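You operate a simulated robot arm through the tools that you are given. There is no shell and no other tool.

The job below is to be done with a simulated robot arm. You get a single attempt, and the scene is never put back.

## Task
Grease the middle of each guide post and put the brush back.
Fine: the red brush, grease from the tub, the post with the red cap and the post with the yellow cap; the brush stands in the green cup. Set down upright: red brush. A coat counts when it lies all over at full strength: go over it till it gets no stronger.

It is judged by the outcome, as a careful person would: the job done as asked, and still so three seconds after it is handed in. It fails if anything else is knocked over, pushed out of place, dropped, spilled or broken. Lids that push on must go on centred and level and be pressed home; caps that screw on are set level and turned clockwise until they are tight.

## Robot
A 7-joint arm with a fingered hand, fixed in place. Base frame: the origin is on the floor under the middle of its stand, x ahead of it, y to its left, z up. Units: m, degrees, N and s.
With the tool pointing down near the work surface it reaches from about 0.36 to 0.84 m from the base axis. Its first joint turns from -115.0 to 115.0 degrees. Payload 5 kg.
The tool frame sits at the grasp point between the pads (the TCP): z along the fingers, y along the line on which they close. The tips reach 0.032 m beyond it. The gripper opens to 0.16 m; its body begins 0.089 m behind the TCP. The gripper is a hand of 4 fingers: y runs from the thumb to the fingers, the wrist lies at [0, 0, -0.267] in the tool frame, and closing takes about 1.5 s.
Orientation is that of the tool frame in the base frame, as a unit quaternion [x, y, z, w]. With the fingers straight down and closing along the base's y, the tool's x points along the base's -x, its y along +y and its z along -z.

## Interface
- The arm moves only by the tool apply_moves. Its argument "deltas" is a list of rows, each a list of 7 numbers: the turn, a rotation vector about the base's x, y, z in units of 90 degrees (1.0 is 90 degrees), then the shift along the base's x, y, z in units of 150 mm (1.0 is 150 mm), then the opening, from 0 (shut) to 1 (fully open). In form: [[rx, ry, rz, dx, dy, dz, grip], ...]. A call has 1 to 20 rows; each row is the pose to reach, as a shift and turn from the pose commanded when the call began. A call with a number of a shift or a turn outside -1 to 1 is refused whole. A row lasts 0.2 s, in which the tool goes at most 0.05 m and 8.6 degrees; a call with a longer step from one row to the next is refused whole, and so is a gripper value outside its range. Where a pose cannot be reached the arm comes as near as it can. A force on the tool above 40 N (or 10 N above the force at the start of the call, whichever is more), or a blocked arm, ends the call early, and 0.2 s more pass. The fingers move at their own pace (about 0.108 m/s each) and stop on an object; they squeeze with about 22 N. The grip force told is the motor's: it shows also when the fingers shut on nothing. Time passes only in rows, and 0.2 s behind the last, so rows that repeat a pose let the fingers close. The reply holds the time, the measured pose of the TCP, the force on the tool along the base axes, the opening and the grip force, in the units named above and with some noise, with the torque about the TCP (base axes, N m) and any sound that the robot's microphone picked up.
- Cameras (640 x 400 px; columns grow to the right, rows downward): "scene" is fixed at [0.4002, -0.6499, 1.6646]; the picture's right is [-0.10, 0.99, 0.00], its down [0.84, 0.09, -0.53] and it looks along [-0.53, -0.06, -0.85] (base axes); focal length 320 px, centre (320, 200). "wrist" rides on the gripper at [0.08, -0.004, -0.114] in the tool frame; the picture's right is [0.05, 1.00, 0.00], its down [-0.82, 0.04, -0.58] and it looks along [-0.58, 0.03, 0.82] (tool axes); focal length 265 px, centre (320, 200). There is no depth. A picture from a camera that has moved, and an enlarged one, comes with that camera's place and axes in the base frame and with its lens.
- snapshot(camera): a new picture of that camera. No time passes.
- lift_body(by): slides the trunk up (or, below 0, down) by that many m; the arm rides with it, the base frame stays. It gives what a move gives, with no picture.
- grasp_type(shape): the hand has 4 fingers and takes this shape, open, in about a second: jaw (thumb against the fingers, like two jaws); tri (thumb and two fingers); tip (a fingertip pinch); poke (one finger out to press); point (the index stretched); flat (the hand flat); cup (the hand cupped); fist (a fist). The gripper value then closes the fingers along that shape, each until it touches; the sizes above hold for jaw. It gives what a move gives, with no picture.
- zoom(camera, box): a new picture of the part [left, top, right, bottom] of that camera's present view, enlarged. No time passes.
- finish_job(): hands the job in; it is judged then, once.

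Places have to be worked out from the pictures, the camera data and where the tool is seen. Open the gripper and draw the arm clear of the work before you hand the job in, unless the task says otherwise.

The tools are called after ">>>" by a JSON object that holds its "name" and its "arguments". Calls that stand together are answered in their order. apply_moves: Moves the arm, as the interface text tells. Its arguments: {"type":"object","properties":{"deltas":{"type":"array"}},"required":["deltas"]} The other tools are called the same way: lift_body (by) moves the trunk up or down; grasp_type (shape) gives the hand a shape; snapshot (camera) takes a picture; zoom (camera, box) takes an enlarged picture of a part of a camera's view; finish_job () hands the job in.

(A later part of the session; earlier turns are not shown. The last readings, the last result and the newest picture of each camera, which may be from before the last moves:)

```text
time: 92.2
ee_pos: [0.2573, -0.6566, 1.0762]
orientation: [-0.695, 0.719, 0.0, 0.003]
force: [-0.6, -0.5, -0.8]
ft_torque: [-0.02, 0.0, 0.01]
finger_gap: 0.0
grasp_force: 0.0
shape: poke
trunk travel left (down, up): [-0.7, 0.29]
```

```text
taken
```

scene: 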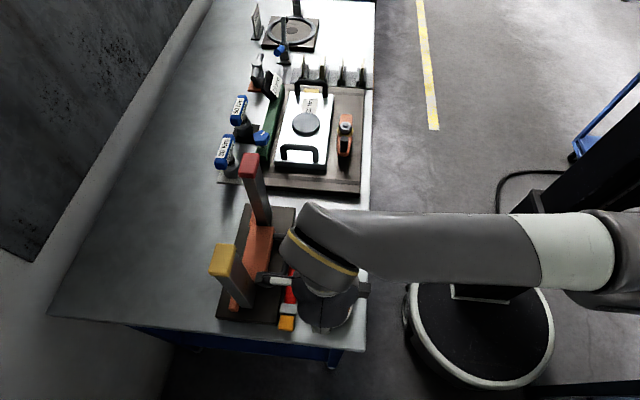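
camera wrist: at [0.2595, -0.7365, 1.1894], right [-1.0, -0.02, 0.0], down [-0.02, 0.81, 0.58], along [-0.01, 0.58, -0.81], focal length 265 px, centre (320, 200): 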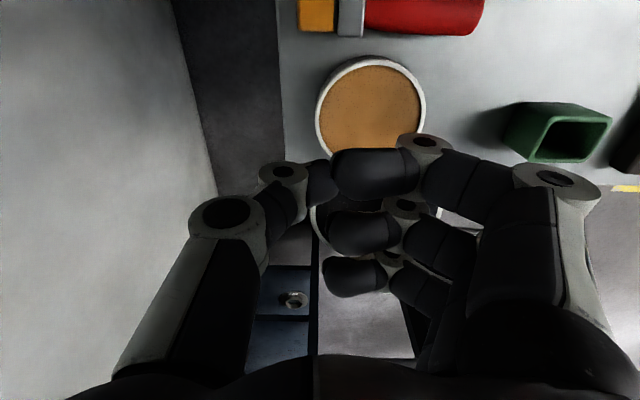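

The arm is comfortable at this yaw, but the camera block would hit the yellow post while pushing. A better idea is to press the thumb lightly on top of the brush and drag it along -x, with the hand back in its original yaw; I'll return to that yaw above the brush.

>>> {"name": "apply_moves", "arguments": {"deltas": [[0, 0, -0.09, -0.04, 0, 0.05, 1], [0, 0, -0.18, -0.08, 0, 0.1, 1], [0, 0, -0.27, -0.12, 0, 0.1, 1], [0, 0, -0.36, -0.16, 0, 0.1, 1], [0, 0, -0.45, -0.2, 0, 0.1, 1], [0, 0, -0.54, -0.24, 0, 0.1, 1], [0, 0, -0.63, -0.28, 0, 0.1, 1], [0, 0, -0.72, -0.32, 0, 0.1, 1], [0, 0, -0.81, -0.36, 0, 0.1, 1], [0, 0, -0.9, -0.38, 0, 0.1, 1], [0, 0, -0.98, -0.38, 0, 0.1, 1], [0, 0, -0.98, -0.38, 0, 0.1, 1]]}}

>>> {"name": "apply_moves", "arguments": {"deltas": [[0, 0, 0, 0, -0.1, 0, 1], [0, 0, 0, 0, -0.25, 0, 1], [0, 0, 0, 0, -0.39, 0, 1], [0, 0, 0, 0, -0.39, -0.2, 1], [0, 0, 0, 0, -0.39, -0.4, 1], [0, 0, 0, 0, -0.39, -0.4, 1]]}}

>>> {"name": "snapshot", "arguments": {"camera": "wrist"}}

>>> {"name": "zoom", "arguments": {"camera": "scene", "box": [220, 190, 370, 340]}}

```text
time: 94.8
ee_pos: [0.2007, -0.656, 1.0898]
orientation: [0.003, 1.0, -0.002, 0.001]
force: [0.6, 0.5, 0.0]
ft_torque: [-0.03, 0.03, 0.0]
finger_gap: 0.0001
grasp_force: 0.0
shape: poke
trunk travel left (down, up): [-0.7, 0.29]
```

```text
time: 96.2
ee_pos: [0.2015, -0.7159, 1.0313]
orientation: [0.002, 1.0, -0.002, 0.001]
force: [-0.5, 0.1, 0.4]
ft_torque: [0.01, 0.02, -0.01]
finger_gap: 0.0
grasp_force: 0.1
shape: poke
trunk travel left (down, up): [-0.7, 0.29]
```

```text
taken
camera wrist: at [0.1205, -0.7179, 1.145], right [-0.05, 1.0, 0.0], down [0.81, 0.04, 0.58], along [0.58, 0.02, -0.81], focal length 265 px, centre (320, 200)
```

wrist: 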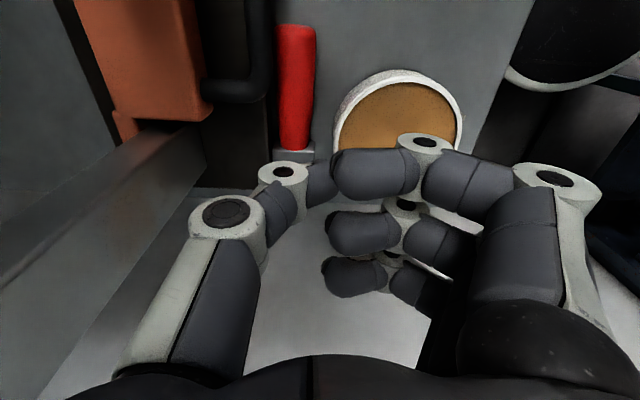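

```text
2.67 times, centred on (295, 265) of scene
camera zoom: at [0.4002, -0.6499, 1.6646], right [-0.1, 0.99, 0.0], down [0.84, 0.09, -0.53], along [-0.53, -0.06, -0.85], focal length 855 px, centre (387, 27)
```

zoom: 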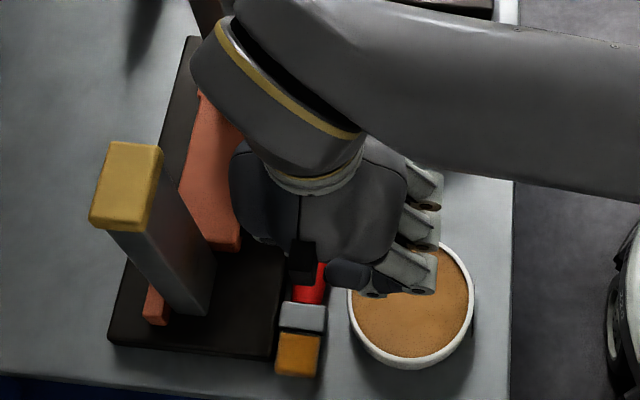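

The thumb is above the handle near (0.20, -0.738) with clearance to the tub and black handle. I'll lower toward it and stop at light contact.

>>> {"name": "apply_moves", "arguments": {"deltas": [[0, 0, 0, 0, 0, -0.12, 1], [0, 0, 0, 0, 0, -0.24, 1], [0, 0, 0, 0, 0, -0.33, 1], [0, 0, 0, 0, 0, -0.33, 1]]}}

>>> {"name": "apply_moves", "arguments": {"deltas": [[0, 0, 0, 0, 0, -0.013, 1], [0, 0, 0, 0, 0, -0.026, 1], [0, 0, 0, 0, 0, -0.04, 1], [0, 0, 0, 0, 0, -0.053, 1]]}}

>>> {"name": "snapshot", "arguments": {"camera": "wrist"}}

```text
time: 97.2
ee_pos: [0.2015, -0.7148, 0.9819]
orientation: [0.002, 1.0, -0.002, 0.001]
force: [0.3, 0.5, -1.0]
ft_torque: [-0.01, 0.02, 0.04]
finger_gap: 0.0001
grasp_force: 0.1
shape: poke
trunk travel left (down, up): [-0.7, 0.29]
```

```text
time: 98.2
ee_pos: [0.2012, -0.7152, 0.974]
orientation: [0.003, 1.0, -0.002, 0.001]
force: [-0.5, 1.1, 0.0]
ft_torque: [-0.02, -0.01, -0.01]
finger_gap: 0.0
grasp_force: 0.2
shape: poke
trunk travel left (down, up): [-0.7, 0.29]
```

```text
taken
camera wrist: at [0.1208, -0.7174, 1.0867], right [-0.05, 1.0, 0.0], down [0.81, 0.04, 0.58], along [0.58, 0.02, -0.81], focal length 265 px, centre (320, 200)
```

wrist: 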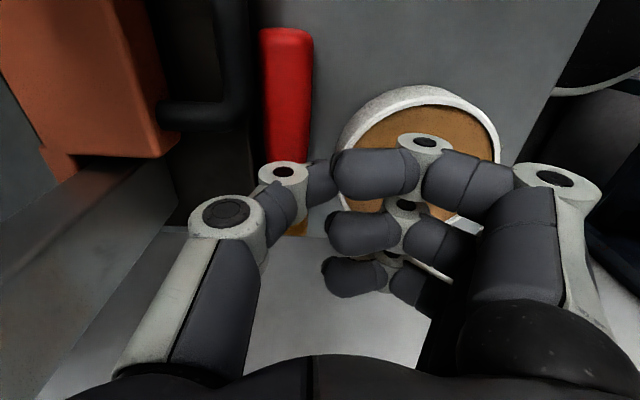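

No contact yet at 0.974. Continuing in 2 mm steps.

>>> {"name": "apply_moves", "arguments": {"deltas": [[0, 0, 0, 0, 0, -0.013, 1], [0, 0, 0, 0, 0, -0.026, 1], [0, 0, 0, 0, 0, -0.04, 1]]}}

>>> {"name": "apply_moves", "arguments": {"deltas": [[0, 0, 0, 0, 0, -0.013, 1], [0, 0, 0, 0, 0, -0.026, 1]]}}

```text
time: 99.0
ee_pos: [0.2003, -0.7138, 0.9672]
orientation: [0.002, 1.0, -0.002, 0.002]
force: [-0.5, -0.4, 0.3]
ft_torque: [0.0, 0.01, -0.01]
finger_gap: 0.0001
grasp_force: 0.0
shape: poke
trunk travel left (down, up): [-0.7, 0.29]
```

```text
time: 99.5
ee_pos: [0.2009, -0.7145, 0.9641]
orientation: [0.001, 1.0, -0.001, 0.002]
force: [0.5, -0.2, -0.5]
ft_torque: [0.0, 0.03, -0.01]
finger_gap: 0.0
grasp_force: 0.1
shape: poke
trunk travel left (down, up): [-0.7, 0.29]
```

Still free at 0.964; continuing down in small steps.

>>> {"name": "apply_moves", "arguments": {"deltas": [[0, 0, 0, 0, 0, -0.013, 1], [0, 0, 0, 0, 0, -0.026, 1]]}}

>>> {"name": "apply_moves", "arguments": {"deltas": [[0, 0, 0, 0, 0, -0.013, 1], [0, 0, 0, 0, 0, -0.02, 1]]}}

>>> {"name": "snapshot", "arguments": {"camera": "wrist"}}

```text
time: 100.2
ee_pos: [0.2012, -0.7152, 0.9599]
orientation: [0.002, 1.0, -0.001, 0.001]
force: [1.0, 0.5, 0.5]
ft_torque: [-0.02, -0.01, 0.01]
finger_gap: 0.0
grasp_force: 0.0
shape: poke
trunk travel left (down, up): [-0.7, 0.29]
```

```text
time: 100.8
ee_pos: [0.2016, -0.7149, 0.9568]
orientation: [0.002, 1.0, -0.001, 0.002]
force: [-0.6, 0.3, -0.1]
ft_torque: [-0.02, -0.01, -0.02]
finger_gap: 0.0
grasp_force: 0.1
shape: poke
trunk travel left (down, up): [-0.7, 0.29]
```

```text
taken
camera wrist: at [0.1207, -0.7174, 1.07], right [-0.05, 1.0, 0.0], down [0.81, 0.04, 0.58], along [0.58, 0.02, -0.81], focal length 265 px, centre (320, 200)
```

wrist: 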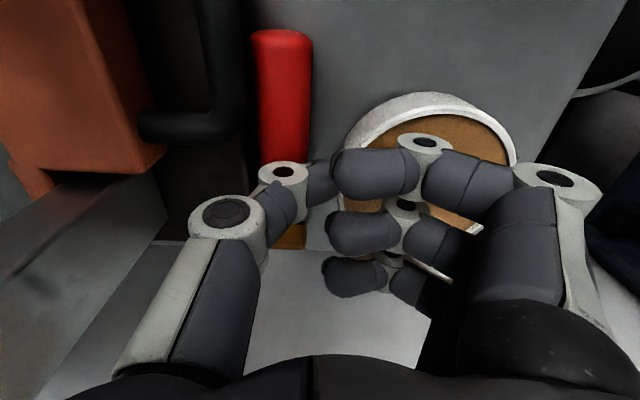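

Not yet in contact at 0.957; stepping further.

>>> {"name": "apply_moves", "arguments": {"deltas": [[0, 0, 0, 0, 0, -0.013, 1], [0, 0, 0, 0, 0, -0.02, 1]]}}

>>> {"name": "apply_moves", "arguments": {"deltas": [[0, 0, 0, 0, 0, -0.013, 1], [0, 0, 0, 0, 0, -0.02, 1]]}}

```text
time: 101.3
ee_pos: [0.2014, -0.7154, 0.9534]
orientation: [0.002, 1.0, -0.001, 0.002]
force: [-1.0, 0.3, -0.3]
ft_torque: [0.0, -0.03, 0.01]
finger_gap: 0.0
grasp_force: 0.2
shape: poke
trunk travel left (down, up): [-0.7, 0.29]
```

```text
time: 102.0
ee_pos: [0.2009, -0.7145, 0.951]
orientation: [0.001, 1.0, -0.001, 0.001]
force: [1.2, -0.6, 0.6]
ft_torque: [-0.01, 0.03, -0.04]
finger_gap: 0.0
grasp_force: 0.1
shape: poke
trunk travel left (down, up): [-0.7, 0.29]
```

The handle is flatter than I assumed, so contact comes lower. I'll shift 6 mm to -y to keep the thumb tip off the tub rim and continue down.

>>> {"name": "apply_moves", "arguments": {"deltas": [[0, 0, 0, 0, -0.04, 0, 1], [0, 0, 0, 0, -0.04, -0.013, 1], [0, 0, 0, 0, -0.04, -0.02, 1]]}}

>>> {"name": "apply_moves", "arguments": {"deltas": [[0, 0, 0, 0, 0, -0.013, 1], [0, 0, 0, 0, 0, -0.02, 1]]}}

>>> {"name": "zoom", "arguments": {"camera": "wrist", "box": [220, 20, 400, 240]}}

```text
time: 102.8
ee_pos: [0.2014, -0.7186, 0.9496]
orientation: [0.002, 1.0, -0.003, 0.002]
force: [1.1, 6.6, 14.7]
ft_torque: [-0.09, -0.12, 0.01]
finger_gap: 0.0
grasp_force: 0.1
shape: poke
trunk travel left (down, up): [-0.7, 0.29]
```

```text
time: 103.3
ee_pos: [0.2022, -0.718, 0.9485]
orientation: [0.002, 1.0, -0.005, 0.002]
force: [2.7, 12.9, 28.2]
ft_torque: [-0.1, -0.26, 0.11]
finger_gap: 0.0
grasp_force: 0.1
shape: poke
trunk travel left (down, up): [-0.7, 0.29]
```

```text
1.82 times, centred on (310, 130) of wrist
camera zoom: at [0.1215, -0.7203, 1.0619], right [-0.05, 1.0, -0.01], down [0.81, 0.04, 0.58], along [0.58, 0.02, -0.81], focal length 483 px, centre (338, 327)
```

zoom: 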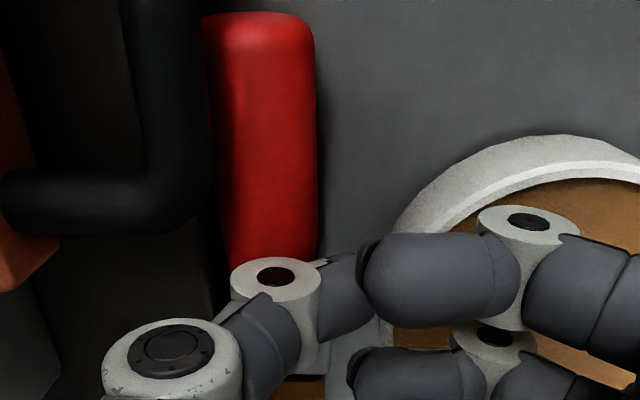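

The thumb joint now presses on the handle at about (0.208, -0.738), with too much force (28 N). I'll ease up and start dragging the brush slowly along -x.

>>> {"name": "apply_moves", "arguments": {"deltas": [[0, 0, 0, 0, 0.02, 0.02, 1], [0, 0, 0, 0, 0.02, 0.02, 1]]}}

>>> {"name": "apply_moves", "arguments": {"deltas": [[0, 0, 0, -0.05, 0, 0, 1], [0, 0, 0, -0.1, 0, 0, 1], [0, 0, 0, -0.15, 0, 0, 1], [0, 0, 0, -0.15, 0, 0, 1]]}}

>>> {"name": "zoom", "arguments": {"camera": "scene", "box": [250, 240, 350, 340]}}

>>> {"name": "snapshot", "arguments": {"camera": "wrist"}}

```text
time: 104.0
ee_pos: [0.2016, -0.7152, 0.9484]
orientation: [0.002, 1.0, -0.003, 0.002]
force: [3.6, 8.7, 14.5]
ft_torque: [0.04, -0.1, 0.05]
finger_gap: 0.0
grasp_force: 0.1
shape: poke
trunk travel left (down, up): [-0.7, 0.29]
```

```text
time: 105.0
ee_pos: [0.1779, -0.7169, 0.9464]
orientation: [0.003, 1.0, -0.003, 0.001]
force: [4.1, 4.6, 10.1]
ft_torque: [-0.23, 0.0, 0.13]
finger_gap: 0.0
grasp_force: 0.1
shape: poke
trunk travel left (down, up): [-0.7, 0.29]
```

```text
4.00 times, centred on (300, 290) of scene
camera zoom: at [0.4002, -0.6499, 1.6646], right [-0.1, 0.99, 0.0], down [0.84, 0.09, -0.53], along [-0.53, -0.06, -0.85], focal length 1282 px, centre (400, -160)
```

zoom: 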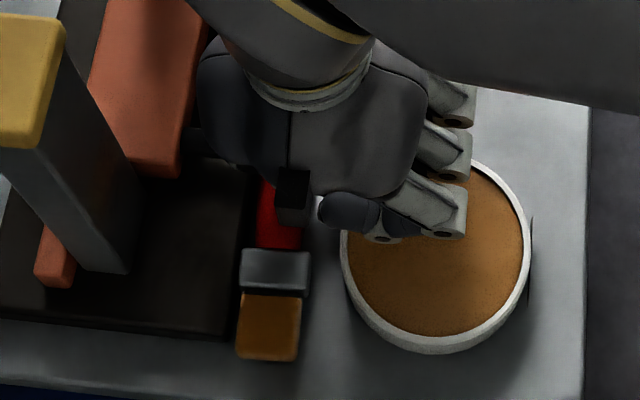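

```text
taken
camera wrist: at [0.0973, -0.7196, 1.0615], right [-0.05, 1.0, -0.01], down [0.81, 0.04, 0.58], along [0.58, 0.02, -0.82], focal length 265 px, centre (320, 200)
```

wrist: 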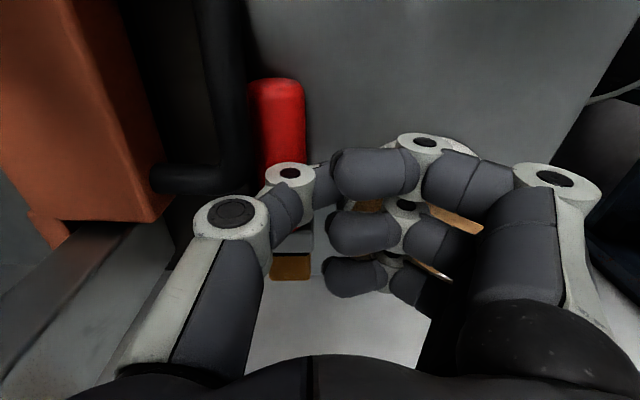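

Dragging by friction slips (the brush moved only 1–2 mm). A better way is the open jaw straddling the tub: the thumb can push the handle end toward +x, bringing the ferrule out past the plate and tub. I'll lift off and first test whether I can reach over (0.30, -0.742).

>>> {"name": "apply_moves", "arguments": {"deltas": [[0, 0, 0, 0, 0, 0.1, 1], [0, 0, 0, 0, 0, 0.3, 1], [0, 0, 0, 0, 0, 0.6, 1], [0, 0, 0, 0, 0, 0.8, 1], [0, 0, 0, 0, 0, 0.8, 1]]}}

>>> {"name": "grasp_type", "arguments": {"shape": "jaw"}}

>>> {"name": "apply_moves", "arguments": {"deltas": [[0, 0, 0, 0.2, 0.05, 0, 0.8], [0, 0, 0, 0.4, 0.05, 0, 0.6], [0, 0, 0, 0.6, 0, 0, 0.6], [0, 0, 0, 0.7, -0.1, 0, 0.6], [0, 0, 0, 0.82, -0.17, 0, 0.6], [0, 0, 0, 0.82, -0.17, 0, 0.6]]}}

>>> {"name": "snapshot", "arguments": {"camera": "scene"}}

```text
time: 106.2
ee_pos: [0.1786, -0.719, 1.0671]
orientation: [0.003, 1.0, -0.002, 0.002]
force: [0.1, -0.3, 0.1]
ft_torque: [0.0, 0.0, -0.02]
finger_gap: 0.0
grasp_force: 0.0
shape: poke
trunk travel left (down, up): [-0.7, 0.29]
```

```text
time: 107.0
ee_pos: [0.1786, -0.7189, 1.0672]
orientation: [0.003, 1.0, -0.002, 0.001]
force: [0.3, 0.2, -0.1]
ft_torque: [0.01, -0.01, 0.02]
finger_gap: 0.16
grasp_force: 0.0
shape: jaw
trunk travel left (down, up): [-0.7, 0.29]
```

```text
time: 108.5
ee_pos: [0.286, -0.7135, 1.0595]
orientation: [0.003, 1.0, -0.001, 0.001]
force: [0.0, 0.0, 0.3]
ft_torque: [-0.01, 0.01, 0.02]
finger_gap: 0.0961
grasp_force: 0.0
shape: jaw
out of reach, approached as far as the arm can: row 4, 5, 6
trunk travel left (down, up): [-0.7, 0.29]
```

```text
taken
```

scene: 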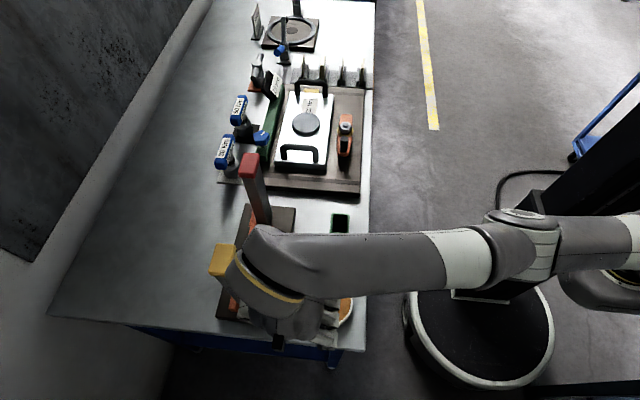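

Reach limit here is about 0.77 m at this height, but lower down and with the trunk raised it should be enough. Now I'll bring the open hand over so the thumb comes down beside the handle end (about x 0.10, y -0.732), straddling free space.

>>> {"name": "apply_moves", "arguments": {"deltas": [[0, 0, 0, -0.25, 0.13, 0, 0.8], [0, 0, 0, -0.5, 0.26, 0, 1], [0, 0, 0, -0.75, 0.4, 0, 1], [0, 0, 0, -1.0, 0.51, 0, 1], [0, 0, 0, -1.0, 0.51, 0, 1]]}}

>>> {"name": "apply_moves", "arguments": {"deltas": [[0, 0, 0, -0.24, 0, 0, 1], [0, 0, 0, -0.24, 0, -0.2, 1], [0, 0, 0, -0.24, 0, -0.4, 1], [0, 0, 0, -0.24, 0, -0.6, 1], [0, 0, 0, -0.24, 0, -0.66, 1], [0, 0, 0, -0.24, 0, -0.66, 1]]}}

>>> {"name": "snapshot", "arguments": {"camera": "wrist"}}

>>> {"name": "zoom", "arguments": {"camera": "scene", "box": [240, 190, 400, 340]}}

```text
time: 109.7
ee_pos: [0.1447, -0.7305, 1.0919]
orientation: [0.002, 1.0, -0.002, 0.002]
force: [0.0, 0.0, -0.2]
ft_torque: [-0.01, -0.01, 0.0]
finger_gap: 0.16
grasp_force: 0.1
shape: jaw
out of reach, approached as far as the arm can: row 1, 2, 3, 4, 5
trunk travel left (down, up): [-0.7, 0.29]
```

```text
time: 111.0
ee_pos: [0.1111, -0.7597, 1.0049]
orientation: [0.002, 1.0, -0.001, 0.002]
force: [0.4, -0.7, 0.2]
ft_torque: [-0.01, 0.02, -0.03]
finger_gap: 0.1599
grasp_force: 0.1
shape: jaw
out of reach, approached as far as the arm can: row 2, 3, 4, 5, 6
trunk travel left (down, up): [-0.7, 0.29]
```

```text
taken
camera wrist: at [0.0298, -0.7621, 1.1177], right [-0.05, 1.0, 0.0], down [0.81, 0.04, 0.58], along [0.58, 0.03, -0.81], focal length 265 px, centre (320, 200)
```

wrist: 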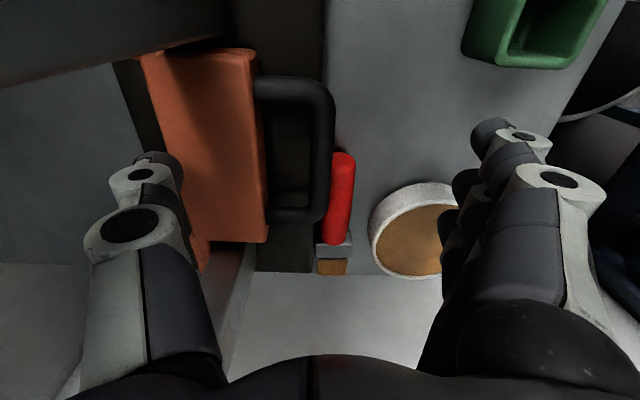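

```text
2.67 times, centred on (320, 265) of scene
camera zoom: at [0.4002, -0.6499, 1.6646], right [-0.1, 0.99, 0.0], down [0.84, 0.09, -0.53], along [-0.53, -0.06, -0.85], focal length 855 px, centre (320, 27)
```

zoom: 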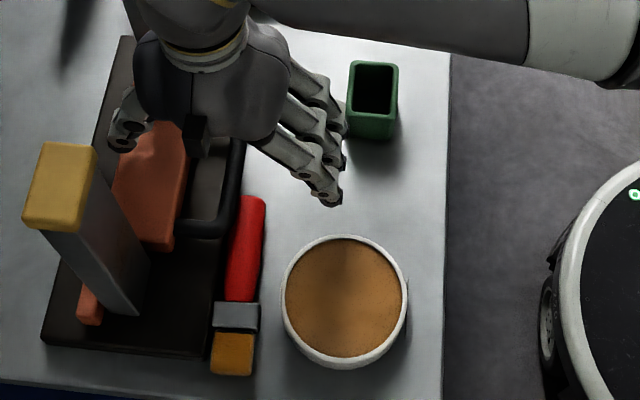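

The last moves were distorted because the arm was fully stretched, and the hand slid along its reach limit to (0.111, -0.760, 1.005), over the orange block. Nothing was touched. I'll check what pose is now commanded with a zero move.

>>> {"name": "apply_moves", "arguments": {"deltas": [[0, 0, 0, 0, 0, 0, 1]]}}

>>> {"name": "snapshot", "arguments": {"camera": "scene"}}

```text
time: 111.5
ee_pos: [0.1102, -0.759, 1.0043]
orientation: [0.002, 1.0, -0.001, 0.002]
force: [0.2, -0.3, -0.1]
ft_torque: [0.02, 0.02, 0.02]
finger_gap: 0.1599
grasp_force: 0.1
shape: jaw
trunk travel left (down, up): [-0.7, 0.29]
```

```text
taken
```

scene: 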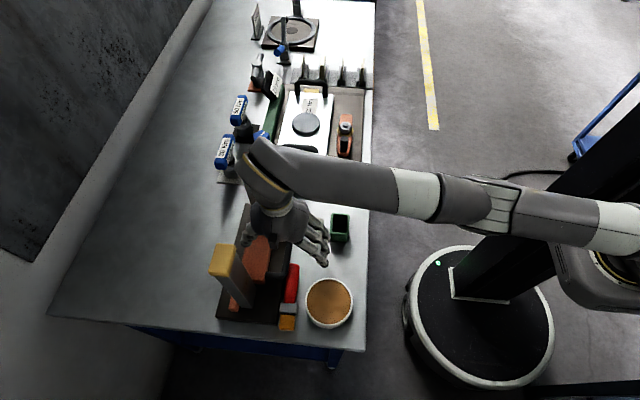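

The arm is indeed straight. I'll try a gentle retreat inward and upward to let the elbow bend again.

>>> {"name": "apply_moves", "arguments": {"deltas": [[0, 0, 0, 0, 0.03, 0.05, 1], [0, 0, 0, 0, 0.06, 0.1, 1], [0, 0, 0, 0, 0.1, 0.15, 1], [0, 0, 0, 0, 0.15, 0.2, 1]]}}

```text
time: 112.5
ee_pos: [0.1117, -0.7491, 1.0383]
orientation: [0.003, 1.0, 0.0, 0.002]
force: [-0.3, -0.6, 0.3]
ft_torque: [0.0, 0.0, 0.0]
finger_gap: 0.16
grasp_force: 0.0
shape: jaw
out of reach, approached as far as the arm can: row 2, 3, 4
trunk travel left (down, up): [-0.7, 0.29]
```

Still sliding along the limit. I'll try a larger inward step, which should force the elbow to bend.

>>> {"name": "apply_moves", "arguments": {"deltas": [[0, 0, 0, 0, 0.3, 0, 1], [0, 0, 0, 0, 0.6, 0, 1], [0, 0, 0, 0, 0.6, 0, 1], [0, 0, 0, 0, 0.6, 0, 1]]}}

>>> {"name": "snapshot", "arguments": {"camera": "scene"}}

```text
time: 113.5
ee_pos: [0.1161, -0.744, 1.0583]
orientation: [0.003, 1.0, -0.001, 0.002]
force: [-0.3, 0.9, 0.0]
ft_torque: [-0.03, 0.03, 0.02]
finger_gap: 0.1599
grasp_force: 0.0
shape: jaw
out of reach, approached as far as the arm can: row 1, 2, 3, 4
trunk travel left (down, up): [-0.7, 0.29]
```

```text
taken
```

scene: 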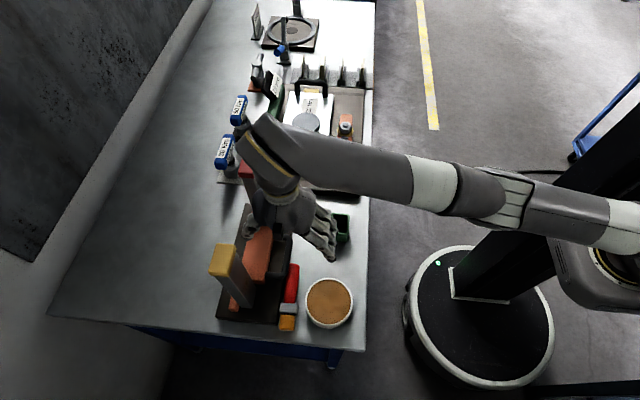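

The elbow is stuck straight, so I'll slide up along the reach limit, which naturally brings the hand inward and clear of the posts, with the fingers partly closed.

>>> {"name": "apply_moves", "arguments": {"deltas": [[0, 0, 0, 0, 0.05, 0.2, 0.6], [0, 0, 0, 0, 0.1, 0.4, 0.4], [0, 0, 0, 0, 0.2, 0.6, 0.4], [0, 0, 0, 0, 0.3, 0.8, 0.4], [0, 0, 0, 0, 0.45, 1.0, 0.4], [0, 0, 0, 0, 0.45, 1.0, 0.4]]}}

>>> {"name": "snapshot", "arguments": {"camera": "scene"}}

```text
time: 114.8
ee_pos: [0.1162, -0.6793, 1.2065]
orientation: [0.003, 1.0, -0.002, 0.002]
force: [-0.1, 0.6, -1.0]
ft_torque: [0.0, 0.0, 0.0]
finger_gap: 0.0646
grasp_force: 0.0
shape: jaw
out of reach, approached as far as the arm can: row 2
trunk travel left (down, up): [-0.7, 0.29]
```

```text
taken
```

scene: 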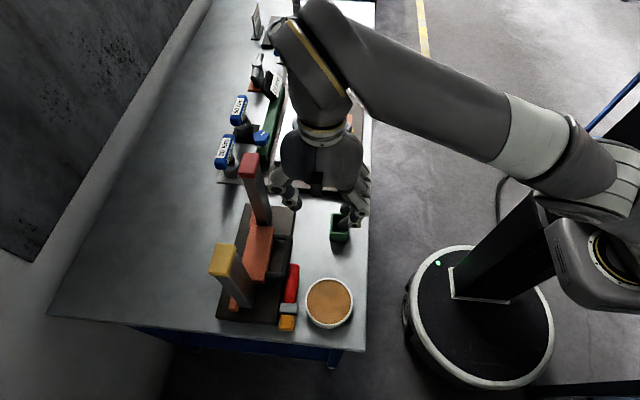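

The elbow is bent again at (0.116, -0.679, 1.207). For reaching down near the table's far part, a higher trunk should give more reach, so I'll raise the trunk by 0.25.

>>> {"name": "lift_body", "arguments": {"by": 0.25}}

>>> {"name": "apply_moves", "arguments": {"deltas": [[0, 0, 0, -0.03, 0.08, -0.2, 0.8], [0, 0, 0, -0.06, 0.16, -0.4, 1], [0, 0, 0, -0.08, 0.24, -0.7, 1], [0, 0, 0, -0.1, 0.28, -1.0, 1], [0, 0, 0, -0.1, 0.28, -1.0, 1]]}}

>>> {"name": "apply_moves", "arguments": {"deltas": [[0, 0, 0, 0, 0, -0.25, 1], [0, 0, 0, 0, 0, -0.5, 1], [0, 0, 0, 0, 0, -0.75, 1], [0, 0, 0, 0, 0, -1.0, 1], [0, 0, 0, 0, 0, -1.0, 1]]}}

>>> {"name": "snapshot", "arguments": {"camera": "scene"}}

```text
time: 117.4
ee_pos: [0.1161, -0.679, 1.4581]
orientation: [0.002, 1.0, -0.002, 0.002]
force: [-0.3, 0.1, 0.1]
ft_torque: [0.02, 0.02, -0.02]
finger_gap: 0.0646
grasp_force: 0.1
shape: jaw
trunk travel left (down, up): [-0.95, 0.04]
```

```text
time: 118.6
ee_pos: [0.1032, -0.6357, 1.3049]
orientation: [0.002, 1.0, -0.003, 0.001]
force: [-0.1, -0.2, -0.1]
ft_torque: [-0.03, 0.0, 0.03]
finger_gap: 0.16
grasp_force: 0.1
shape: jaw
trunk travel left (down, up): [-0.95, 0.04]
```

```text
time: 119.8
ee_pos: [0.1022, -0.6363, 1.1569]
orientation: [0.002, 1.0, -0.002, 0.001]
force: [0.0, 0.3, 0.4]
ft_torque: [0.0, 0.03, 0.0]
finger_gap: 0.16
grasp_force: 0.1
shape: jaw
trunk travel left (down, up): [-0.95, 0.04]
```

```text
taken
```

scene: 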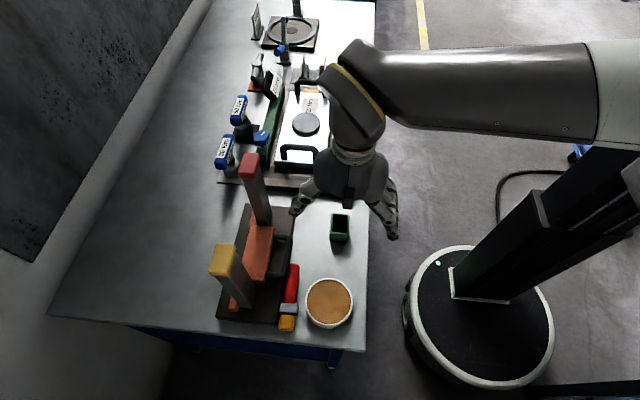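

The arm moves freely with the raised trunk. I'll continue down until the thumb is near the table beside the handle end and check the picture.

>>> {"name": "apply_moves", "arguments": {"deltas": [[0, 0, 0, 0, 0, -0.25, 1], [0, 0, 0, 0, 0, -0.5, 1], [0, 0, 0, 0, 0, -0.75, 1], [0, 0, 0, 0, 0, -1.0, 1], [0, 0, 0, 0, 0, -1.0, 1]]}}

>>> {"name": "apply_moves", "arguments": {"deltas": [[0, 0, 0, 0, 0, -0.1, 1], [0, 0, 0, 0, 0, -0.2, 1], [0, 0, 0, 0, 0, -0.27, 1], [0, 0, 0, 0, 0, -0.27, 1]]}}

>>> {"name": "snapshot", "arguments": {"camera": "wrist"}}

>>> {"name": "zoom", "arguments": {"camera": "scene", "box": [240, 190, 400, 340]}}

```text
time: 121.0
ee_pos: [0.0992, -0.6337, 1.0074]
orientation: [0.001, 1.0, -0.003, 0.003]
force: [-0.5, 0.3, -0.2]
ft_torque: [-0.02, 0.0, -0.01]
finger_gap: 0.1602
grasp_force: 0.1
shape: jaw
trunk travel left (down, up): [-0.95, 0.04]
```

```text
time: 122.0
ee_pos: [0.101, -0.6359, 0.9663]
orientation: [0.001, 1.0, -0.002, 0.002]
force: [-0.5, 0.6, 0.4]
ft_torque: [0.0, -0.01, -0.01]
finger_gap: 0.1599
grasp_force: 0.1
shape: jaw
trunk travel left (down, up): [-0.95, 0.04]
```

```text
taken
camera wrist: at [0.0207, -0.6383, 1.0802], right [-0.05, 1.0, 0.0], down [0.81, 0.04, 0.58], along [0.58, 0.02, -0.81], focal length 265 px, centre (320, 200)
```

wrist: 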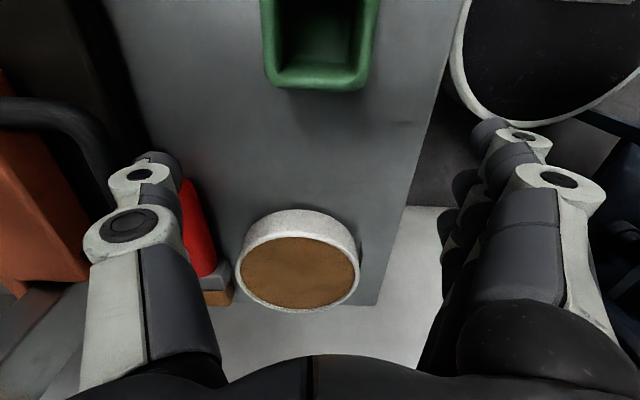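

```text
2.67 times, centred on (320, 265) of scene
camera zoom: at [0.4002, -0.6499, 1.6646], right [-0.1, 0.99, 0.0], down [0.84, 0.09, -0.53], along [-0.53, -0.06, -0.85], focal length 855 px, centre (320, 27)
```

zoom: 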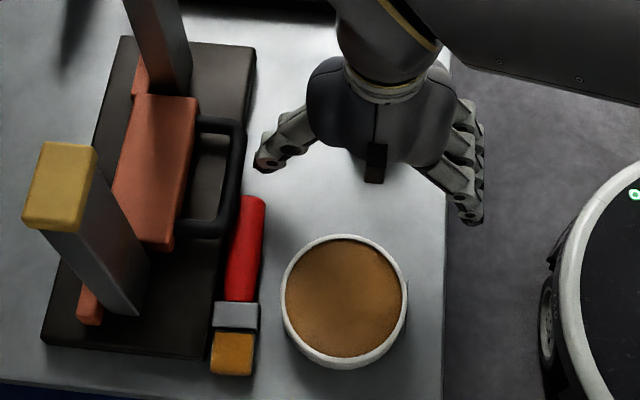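

The thumb tip is just on the -x side of the handle end, clear of the black handle. I'll lower it to table level and push gently toward +x.

>>> {"name": "apply_moves", "arguments": {"deltas": [[0, 0, 0, 0, -0.01, -0.07, 1], [0, 0, 0, 0, -0.01, -0.14, 1], [0, 0, 0, 0, -0.01, -0.14, 1]]}}

>>> {"name": "apply_moves", "arguments": {"deltas": [[0, 0, 0, 0.05, 0, 0, 1], [0, 0, 0, 0.1, 0, 0, 1], [0, 0, 0, 0.15, 0, 0, 1], [0, 0, 0, 0.2, 0, 0, 1], [0, 0, 0, 0.2, 0, 0, 1]]}}

>>> {"name": "zoom", "arguments": {"camera": "scene", "box": [240, 190, 400, 340]}}

>>> {"name": "snapshot", "arguments": {"camera": "wrist"}}

```text
time: 122.8
ee_pos: [0.1006, -0.6378, 0.9455]
orientation: [0.001, 1.0, -0.002, 0.002]
force: [-0.2, -0.3, 0.0]
ft_torque: [0.03, -0.04, -0.01]
finger_gap: 0.1597
grasp_force: 0.1
shape: jaw
trunk travel left (down, up): [-0.95, 0.04]
```

```text
time: 124.0
ee_pos: [0.1312, -0.637, 0.946]
orientation: [0.002, 1.0, -0.002, 0.002]
force: [-0.1, 0.0, 0.2]
ft_torque: [-0.01, 0.02, -0.01]
finger_gap: 0.1599
grasp_force: 0.1
shape: jaw
trunk travel left (down, up): [-0.95, 0.04]
```

```text
2.67 times, centred on (320, 265) of scene
camera zoom: at [0.4002, -0.6499, 1.6646], right [-0.1, 0.99, 0.0], down [0.84, 0.09, -0.53], along [-0.53, -0.06, -0.85], focal length 855 px, centre (320, 27)
```

zoom: 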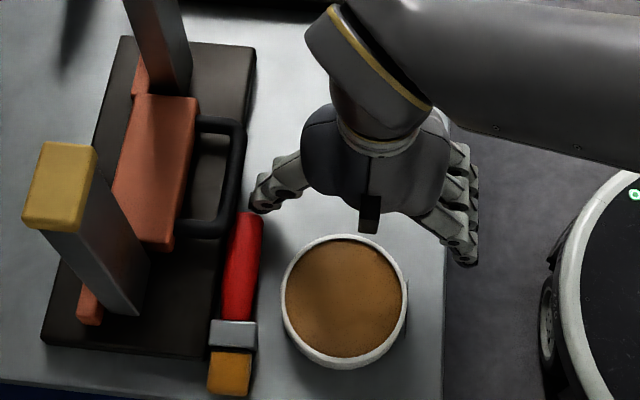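

```text
taken
camera wrist: at [0.0512, -0.6396, 1.0587], right [-0.05, 1.0, 0.0], down [0.81, 0.04, 0.58], along [0.58, 0.02, -0.81], focal length 265 px, centre (320, 200)
```

wrist: 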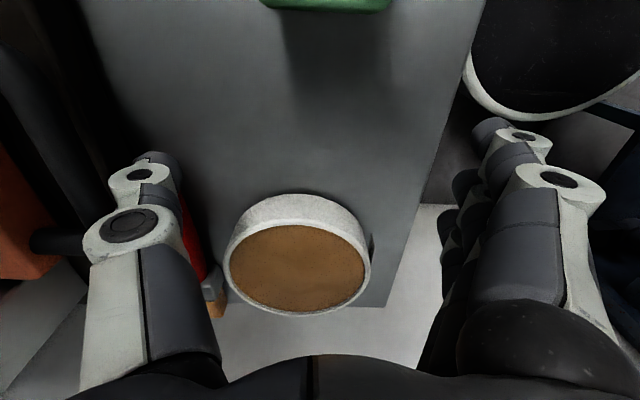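

The push works smoothly with almost no force: the brush slid about 2 cm toward +x. I'll push 30 mm more so the ferrule clears the plate corner and the tub.

>>> {"name": "apply_moves", "arguments": {"deltas": [[0, 0, 0, 0.05, 0, 0, 1], [0, 0, 0, 0.1, 0, 0, 1], [0, 0, 0, 0.15, 0, 0, 1], [0, 0, 0, 0.19, 0, 0, 1], [0, 0, 0, 0.19, 0, 0, 1]]}}

>>> {"name": "zoom", "arguments": {"camera": "scene", "box": [240, 210, 400, 360]}}

```text
time: 125.2
ee_pos: [0.1596, -0.6367, 0.9462]
orientation: [0.002, 1.0, -0.001, 0.001]
force: [-0.3, 0.2, -0.4]
ft_torque: [-0.02, 0.0, -0.02]
finger_gap: 0.1597
grasp_force: 0.0
shape: jaw
trunk travel left (down, up): [-0.95, 0.04]
```

```text
2.67 times, centred on (320, 285) of scene
camera zoom: at [0.4002, -0.6499, 1.6646], right [-0.1, 0.99, 0.0], down [0.84, 0.09, -0.53], along [-0.53, -0.06, -0.85], focal length 855 px, centre (320, -27)
```

zoom: 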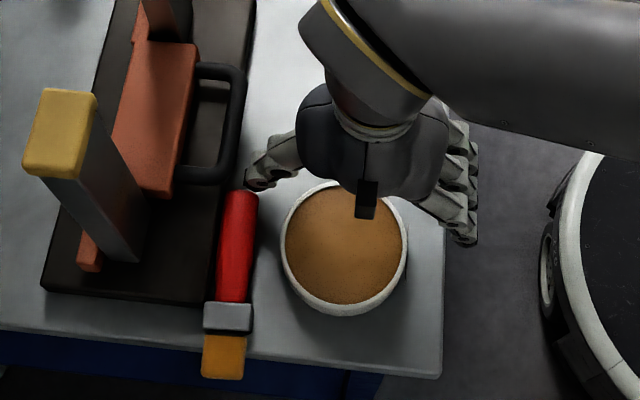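

The ferrule now clears the plate corner and the bristles overhang the table edge by 2 cm, with the brush stable. I'll raise the hand and move over the ferrule/bristle region at about (0.307, -0.742) with a narrow opening.

>>> {"name": "apply_moves", "arguments": {"deltas": [[0, 0, 0, -0.03, 0.02, 0.1, 1], [0, 0, 0, -0.03, 0.02, 0.35, 1], [0, 0, 0, -0.03, 0.02, 0.65, 1], [0, 0, 0, -0.03, 0.02, 1.0, 0.6], [0, 0, 0, -0.03, 0.02, 1.0, 0.3]]}}

>>> {"name": "apply_moves", "arguments": {"deltas": [[0, 0, 0, 0.25, -0.1, 0, 0.3], [0, 0, 0, 0.5, -0.25, 0, 0.3], [0, 0, 0, 0.75, -0.45, 0, 0.3], [0, 0, 0, 1.0, -0.7, 0, 0.3], [0, 0, 0, 1.0, -0.7, 0, 0.3]]}}

>>> {"name": "snapshot", "arguments": {"camera": "wrist"}}

>>> {"name": "snapshot", "arguments": {"camera": "scene"}}

```text
refused: row 4 steps farther than a row can; nothing moved
```

```text
refused: row 4 steps farther than a row can; nothing moved
```

```text
taken
camera wrist: at [0.0797, -0.6398, 1.059], right [-0.05, 1.0, 0.0], down [0.81, 0.04, 0.58], along [0.58, 0.02, -0.81], focal length 265 px, centre (320, 200)
```

wrist: 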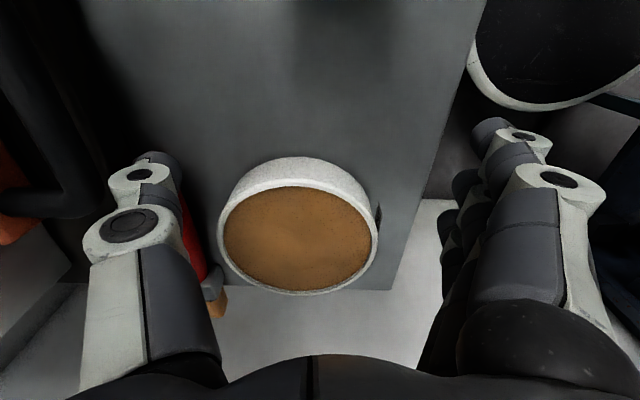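

```text
taken
```

scene: 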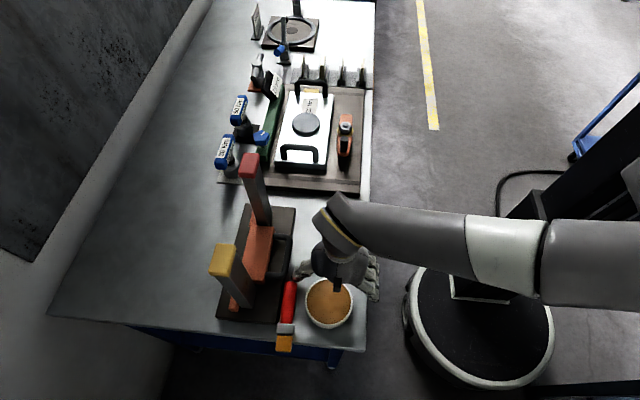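

Both calls were refused for one step being too long, so nothing moved. I'll raise first, with shorter steps.

>>> {"name": "apply_moves", "arguments": {"deltas": [[0, 0, 0, -0.03, 0.02, 0.1, 1], [0, 0, 0, -0.03, 0.02, 0.35, 1], [0, 0, 0, -0.03, 0.02, 0.6, 1], [0, 0, 0, -0.03, 0.02, 0.85, 0.6], [0, 0, 0, -0.03, 0.02, 1.0, 0.3], [0, 0, 0, -0.03, 0.02, 1.0, 0.3]]}}

>>> {"name": "apply_moves", "arguments": {"deltas": [[0, 0, 0, 0.2, -0.12, 0, 0.3], [0, 0, 0, 0.4, -0.26, 0, 0.3], [0, 0, 0, 0.6, -0.42, 0, 0.3], [0, 0, 0, 0.8, -0.58, 0, 0.3], [0, 0, 0, 1.0, -0.71, 0, 0.3], [0, 0, 0, 1.0, -0.71, 0, 0.3]]}}

>>> {"name": "snapshot", "arguments": {"camera": "wrist"}}

>>> {"name": "snapshot", "arguments": {"camera": "scene"}}

```text
time: 126.6
ee_pos: [0.1547, -0.6332, 1.0954]
orientation: [0.003, 1.0, -0.002, 0.002]
force: [0.6, 0.1, 0.5]
ft_torque: [0.02, 0.0, -0.01]
finger_gap: 0.0484
grasp_force: 0.0
shape: jaw
trunk travel left (down, up): [-0.95, 0.04]
```

```text
time: 128.0
ee_pos: [0.3051, -0.7389, 1.0967]
orientation: [0.003, 1.0, -0.002, 0.001]
force: [-0.1, 0.2, 0.1]
ft_torque: [-0.05, 0.03, 0.01]
finger_gap: 0.0485
grasp_force: 0.0
shape: jaw
trunk travel left (down, up): [-0.95, 0.04]
```

```text
taken
camera wrist: at [0.2249, -0.7419, 1.2096], right [-0.05, 1.0, 0.0], down [0.81, 0.04, 0.58], along [0.58, 0.02, -0.81], focal length 265 px, centre (320, 200)
```

wrist: 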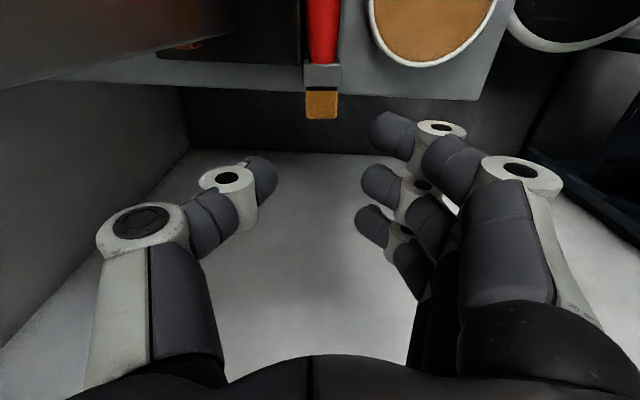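

```text
taken
```

scene: 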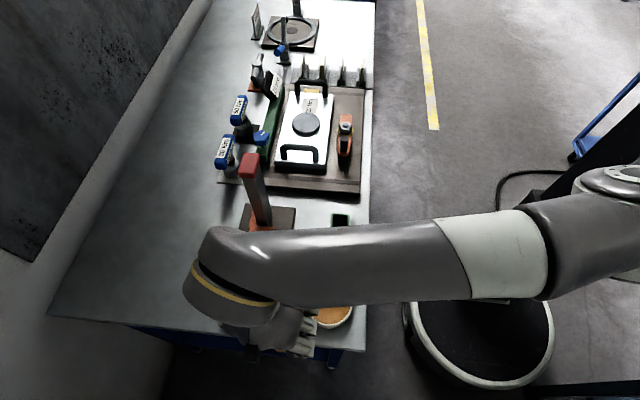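

I reached above the bristles without hitting a limit, and the brush lies 2 mm off the hand centre. I'll descend to just above the brush and check.

>>> {"name": "apply_moves", "arguments": {"deltas": [[0, 0, 0, 0.01, 0.013, -0.25, 0.3], [0, 0, 0, 0.013, 0.013, -0.5, 0.3], [0, 0, 0, 0.013, 0.013, -0.7, 0.3], [0, 0, 0, 0.013, 0.013, -0.83, 0.3], [0, 0, 0, 0.013, 0.013, -0.83, 0.3]]}}

>>> {"name": "snapshot", "arguments": {"camera": "wrist"}}

>>> {"name": "zoom", "arguments": {"camera": "scene", "box": [200, 230, 360, 380]}}

```text
time: 129.2
ee_pos: [0.3078, -0.7393, 0.9718]
orientation: [0.003, 1.0, -0.002, 0.002]
force: [0.2, -0.8, -0.6]
ft_torque: [-0.03, -0.02, 0.0]
finger_gap: 0.0483
grasp_force: 0.1
shape: jaw
trunk travel left (down, up): [-0.95, 0.04]
```

```text
taken
camera wrist: at [0.2271, -0.7407, 1.0847], right [-0.05, 1.0, -0.01], down [0.81, 0.04, 0.58], along [0.58, 0.02, -0.81], focal length 265 px, centre (320, 200)
```

wrist: 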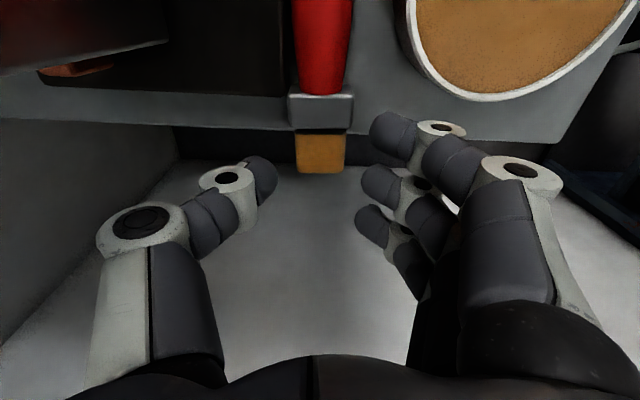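

```text
2.67 times, centred on (280, 305) of scene
camera zoom: at [0.4002, -0.6499, 1.6646], right [-0.1, 0.99, 0.0], down [0.84, 0.09, -0.53], along [-0.53, -0.06, -0.85], focal length 855 px, centre (427, -80)
```

zoom: 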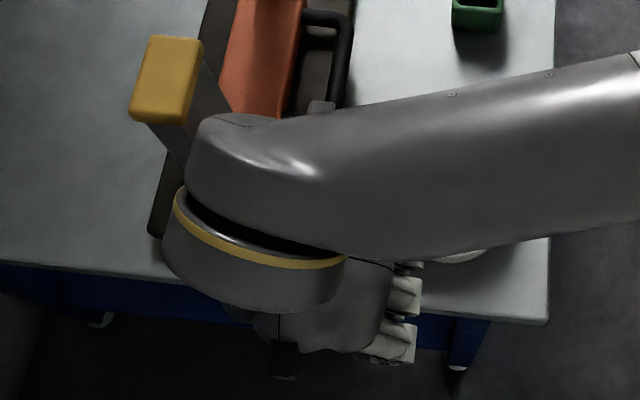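

The bristles are right between thumb and middle finger, with the index at the ferrule, and clearances look fine. I'll lower 30 mm and close.

>>> {"name": "apply_moves", "arguments": {"deltas": [[0, 0, 0, 0, 0.01, -0.1, 0.3], [0, 0, 0, 0, 0.01, -0.2, 0.3], [0, 0, 0, 0, 0.01, -0.2, 0.3]]}}

>>> {"name": "snapshot", "arguments": {"camera": "wrist"}}

```text
time: 130.0
ee_pos: [0.3087, -0.7316, 0.9408]
orientation: [0.001, 1.0, -0.003, 0.001]
force: [0.0, 0.4, -0.6]
ft_torque: [0.0, -0.01, -0.02]
finger_gap: 0.0484
grasp_force: 0.1
shape: jaw
out of reach, approached as far as the arm can: row 2, 3
trunk travel left (down, up): [-0.95, 0.04]
```

```text
taken
camera wrist: at [0.228, -0.735, 1.0537], right [-0.05, 1.0, 0.0], down [0.81, 0.04, 0.58], along [0.58, 0.02, -0.81], focal length 265 px, centre (320, 200)
```

wrist: 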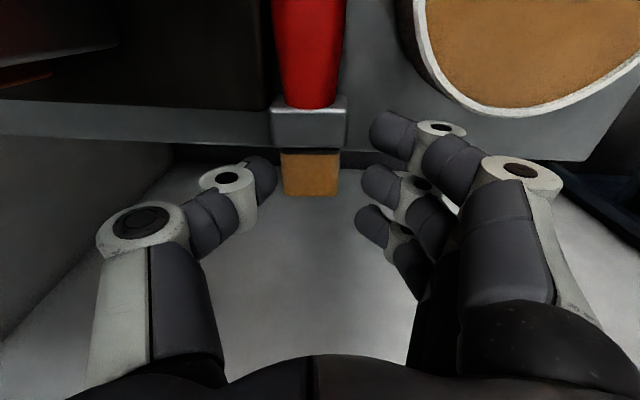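

The arm is right at its reach limit here but the brush is still between the fingers (about 4 mm off centre). I'll close gently now.

>>> {"name": "apply_moves", "arguments": {"deltas": [[0, 0, 0, 0, 0, 0, 0.25], [0, 0, 0, 0, 0, 0, 0.2], [0, 0, 0, 0, 0, 0, 0.15], [0, 0, 0, 0, 0, 0, 0.1], [0, 0, 0, 0, 0, 0, 0.05], [0, 0, 0, 0, 0, 0, 0], [0, 0, 0, 0, 0, 0, 0]]}}

>>> {"name": "snapshot", "arguments": {"camera": "wrist"}}

```text
time: 131.6
ee_pos: [0.3081, -0.7321, 0.9401]
orientation: [0.001, 1.0, -0.002, 0.002]
force: [-1.2, 0.5, 0.7]
ft_torque: [0.05, -0.04, -0.11]
finger_gap: 0.0212
grasp_force: 21.6
shape: jaw
trunk travel left (down, up): [-0.95, 0.04]
```

```text
taken
camera wrist: at [0.2279, -0.735, 1.0539], right [-0.05, 1.0, 0.0], down [0.81, 0.04, 0.58], along [0.58, 0.02, -0.81], focal length 265 px, centre (320, 200)
```

wrist: 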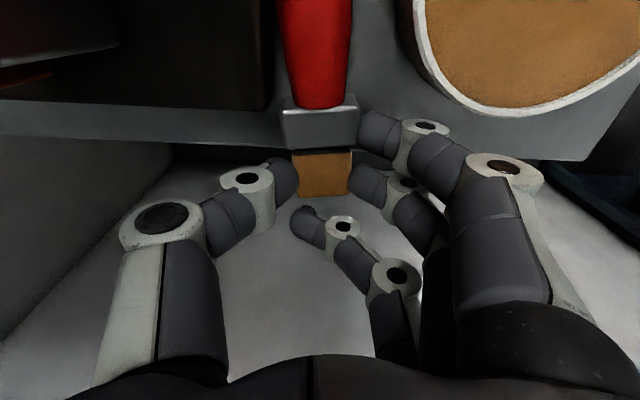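

The bristle block is gripped (gap 21 mm, 21.6 N) with the index at the ferrule. I'll lift it straight up slowly.

>>> {"name": "apply_moves", "arguments": {"deltas": [[0, 0, 0, 0, 0, 0.06, 0], [0, 0, 0, 0, 0, 0.14, 0], [0, 0, 0, 0, 0, 0.24, 0], [0, 0, 0, 0, 0, 0.36, 0], [0, 0, 0, 0, 0, 0.5, 0], [0, 0, 0, 0, 0, 0.5, 0]]}}

>>> {"name": "snapshot", "arguments": {"camera": "wrist"}}

>>> {"name": "snapshot", "arguments": {"camera": "scene"}}

```text
time: 133.0
ee_pos: [0.3086, -0.7313, 1.0148]
orientation: [0.002, 1.0, -0.002, 0.002]
force: [0.9, 0.0, -0.6]
ft_torque: [0.01, -0.02, 0.0]
finger_gap: 0.0184
grasp_force: 22.2
shape: jaw
trunk travel left (down, up): [-0.95, 0.04]
```

```text
taken
camera wrist: at [0.2274, -0.7348, 1.1283], right [-0.05, 1.0, 0.0], down [0.81, 0.04, 0.58], along [0.58, 0.02, -0.81], focal length 265 px, centre (320, 200)
```

wrist: 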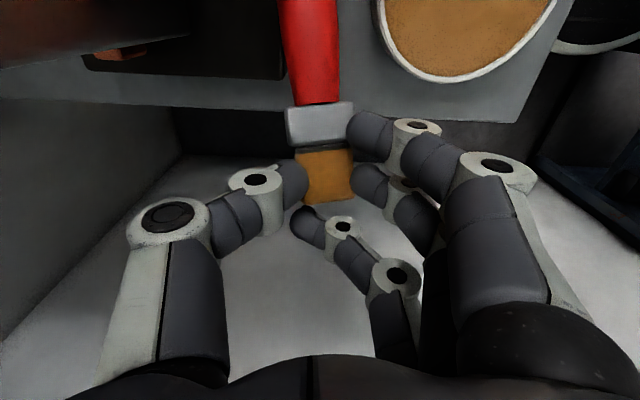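

```text
taken
```

scene: 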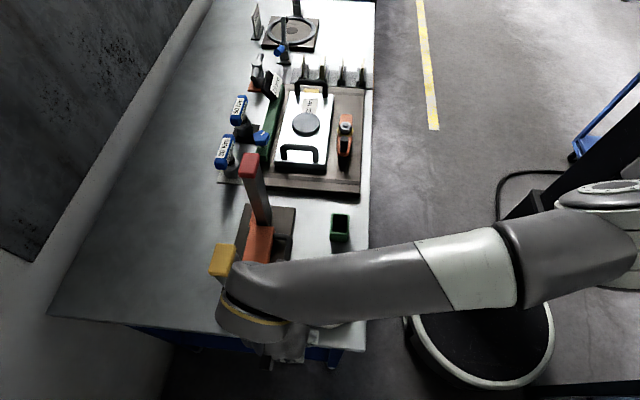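

The brush came up with the hand, handle pointing -x. I'll carry it up and inward, away from the posts, before turning it to lay it down on the free table between the cup and tub.

>>> {"name": "apply_moves", "arguments": {"deltas": [[0, 0, 0, 0, 0.05, 0.2, 0], [0, 0, 0, -0.1, 0.2, 0.35, 0], [0, 0, 0, -0.25, 0.35, 0.5, 0], [0, 0, 0, -0.4, 0.5, 0.6, 0], [0, 0, 0, -0.55, 0.65, 0.6, 0], [0, 0, 0, -0.55, 0.65, 0.6, 0]]}}

>>> {"name": "apply_moves", "arguments": {"deltas": [[0, 0, 0.09, -0.08, 0.02, 0, 0], [0, 0, 0.18, -0.16, 0.04, 0, 0], [0, 0, 0.27, -0.24, 0.06, 0, 0], [0, 0, 0.36, -0.32, 0.08, 0, 0], [0, 0, 0.45, -0.4, 0.1, 0, 0], [0, 0, 0.54, -0.48, 0.1, 0, 0], [0, 0, 0.63, -0.56, 0.1, 0, 0], [0, 0, 0.72, -0.64, 0.1, 0, 0], [0, 0, 0.81, -0.7, 0.1, 0, 0], [0, 0, 0.9, -0.7, 0.1, 0, 0], [0, 0, 0.98, -0.7, 0.1, 0, 0], [0, 0, 0.98, -0.7, 0.1, 0, 0]]}}

>>> {"name": "snapshot", "arguments": {"camera": "wrist"}}

>>> {"name": "snapshot", "arguments": {"camera": "scene"}}

```text
time: 134.4
ee_pos: [0.2256, -0.633, 1.1052]
orientation: [0.002, 1.0, -0.002, 0.002]
force: [-0.6, 0.6, -1.6]
ft_torque: [0.02, -0.02, 0.02]
finger_gap: 0.0185
grasp_force: 22.2
shape: jaw
trunk travel left (down, up): [-0.95, 0.04]
```

```text
time: 137.0
ee_pos: [0.1211, -0.6201, 1.1051]
orientation: [-0.696, 0.718, 0.0, 0.002]
force: [-0.1, 0.1, -0.4]
ft_torque: [0.01, 0.01, -0.01]
finger_gap: 0.0185
grasp_force: 22.3
shape: jaw
trunk travel left (down, up): [-0.95, 0.04]
```

```text
taken
camera wrist: at [0.1222, -0.6998, 1.2188], right [-1.0, -0.02, 0.0], down [-0.02, 0.81, 0.58], along [-0.01, 0.58, -0.81], focal length 265 px, centre (320, 200)
```

wrist: 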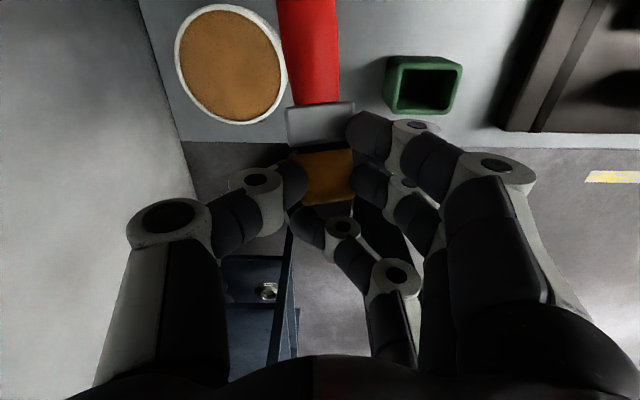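

```text
taken
```

scene: 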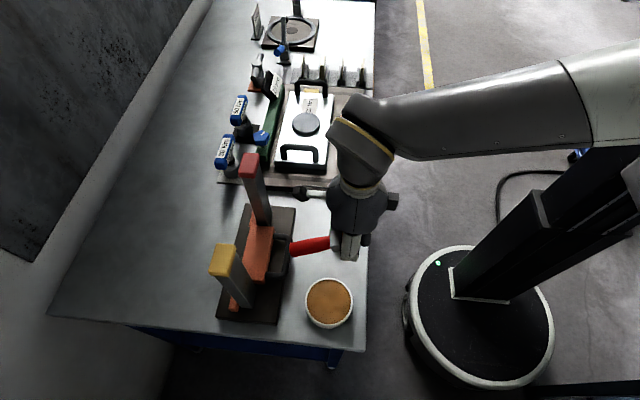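

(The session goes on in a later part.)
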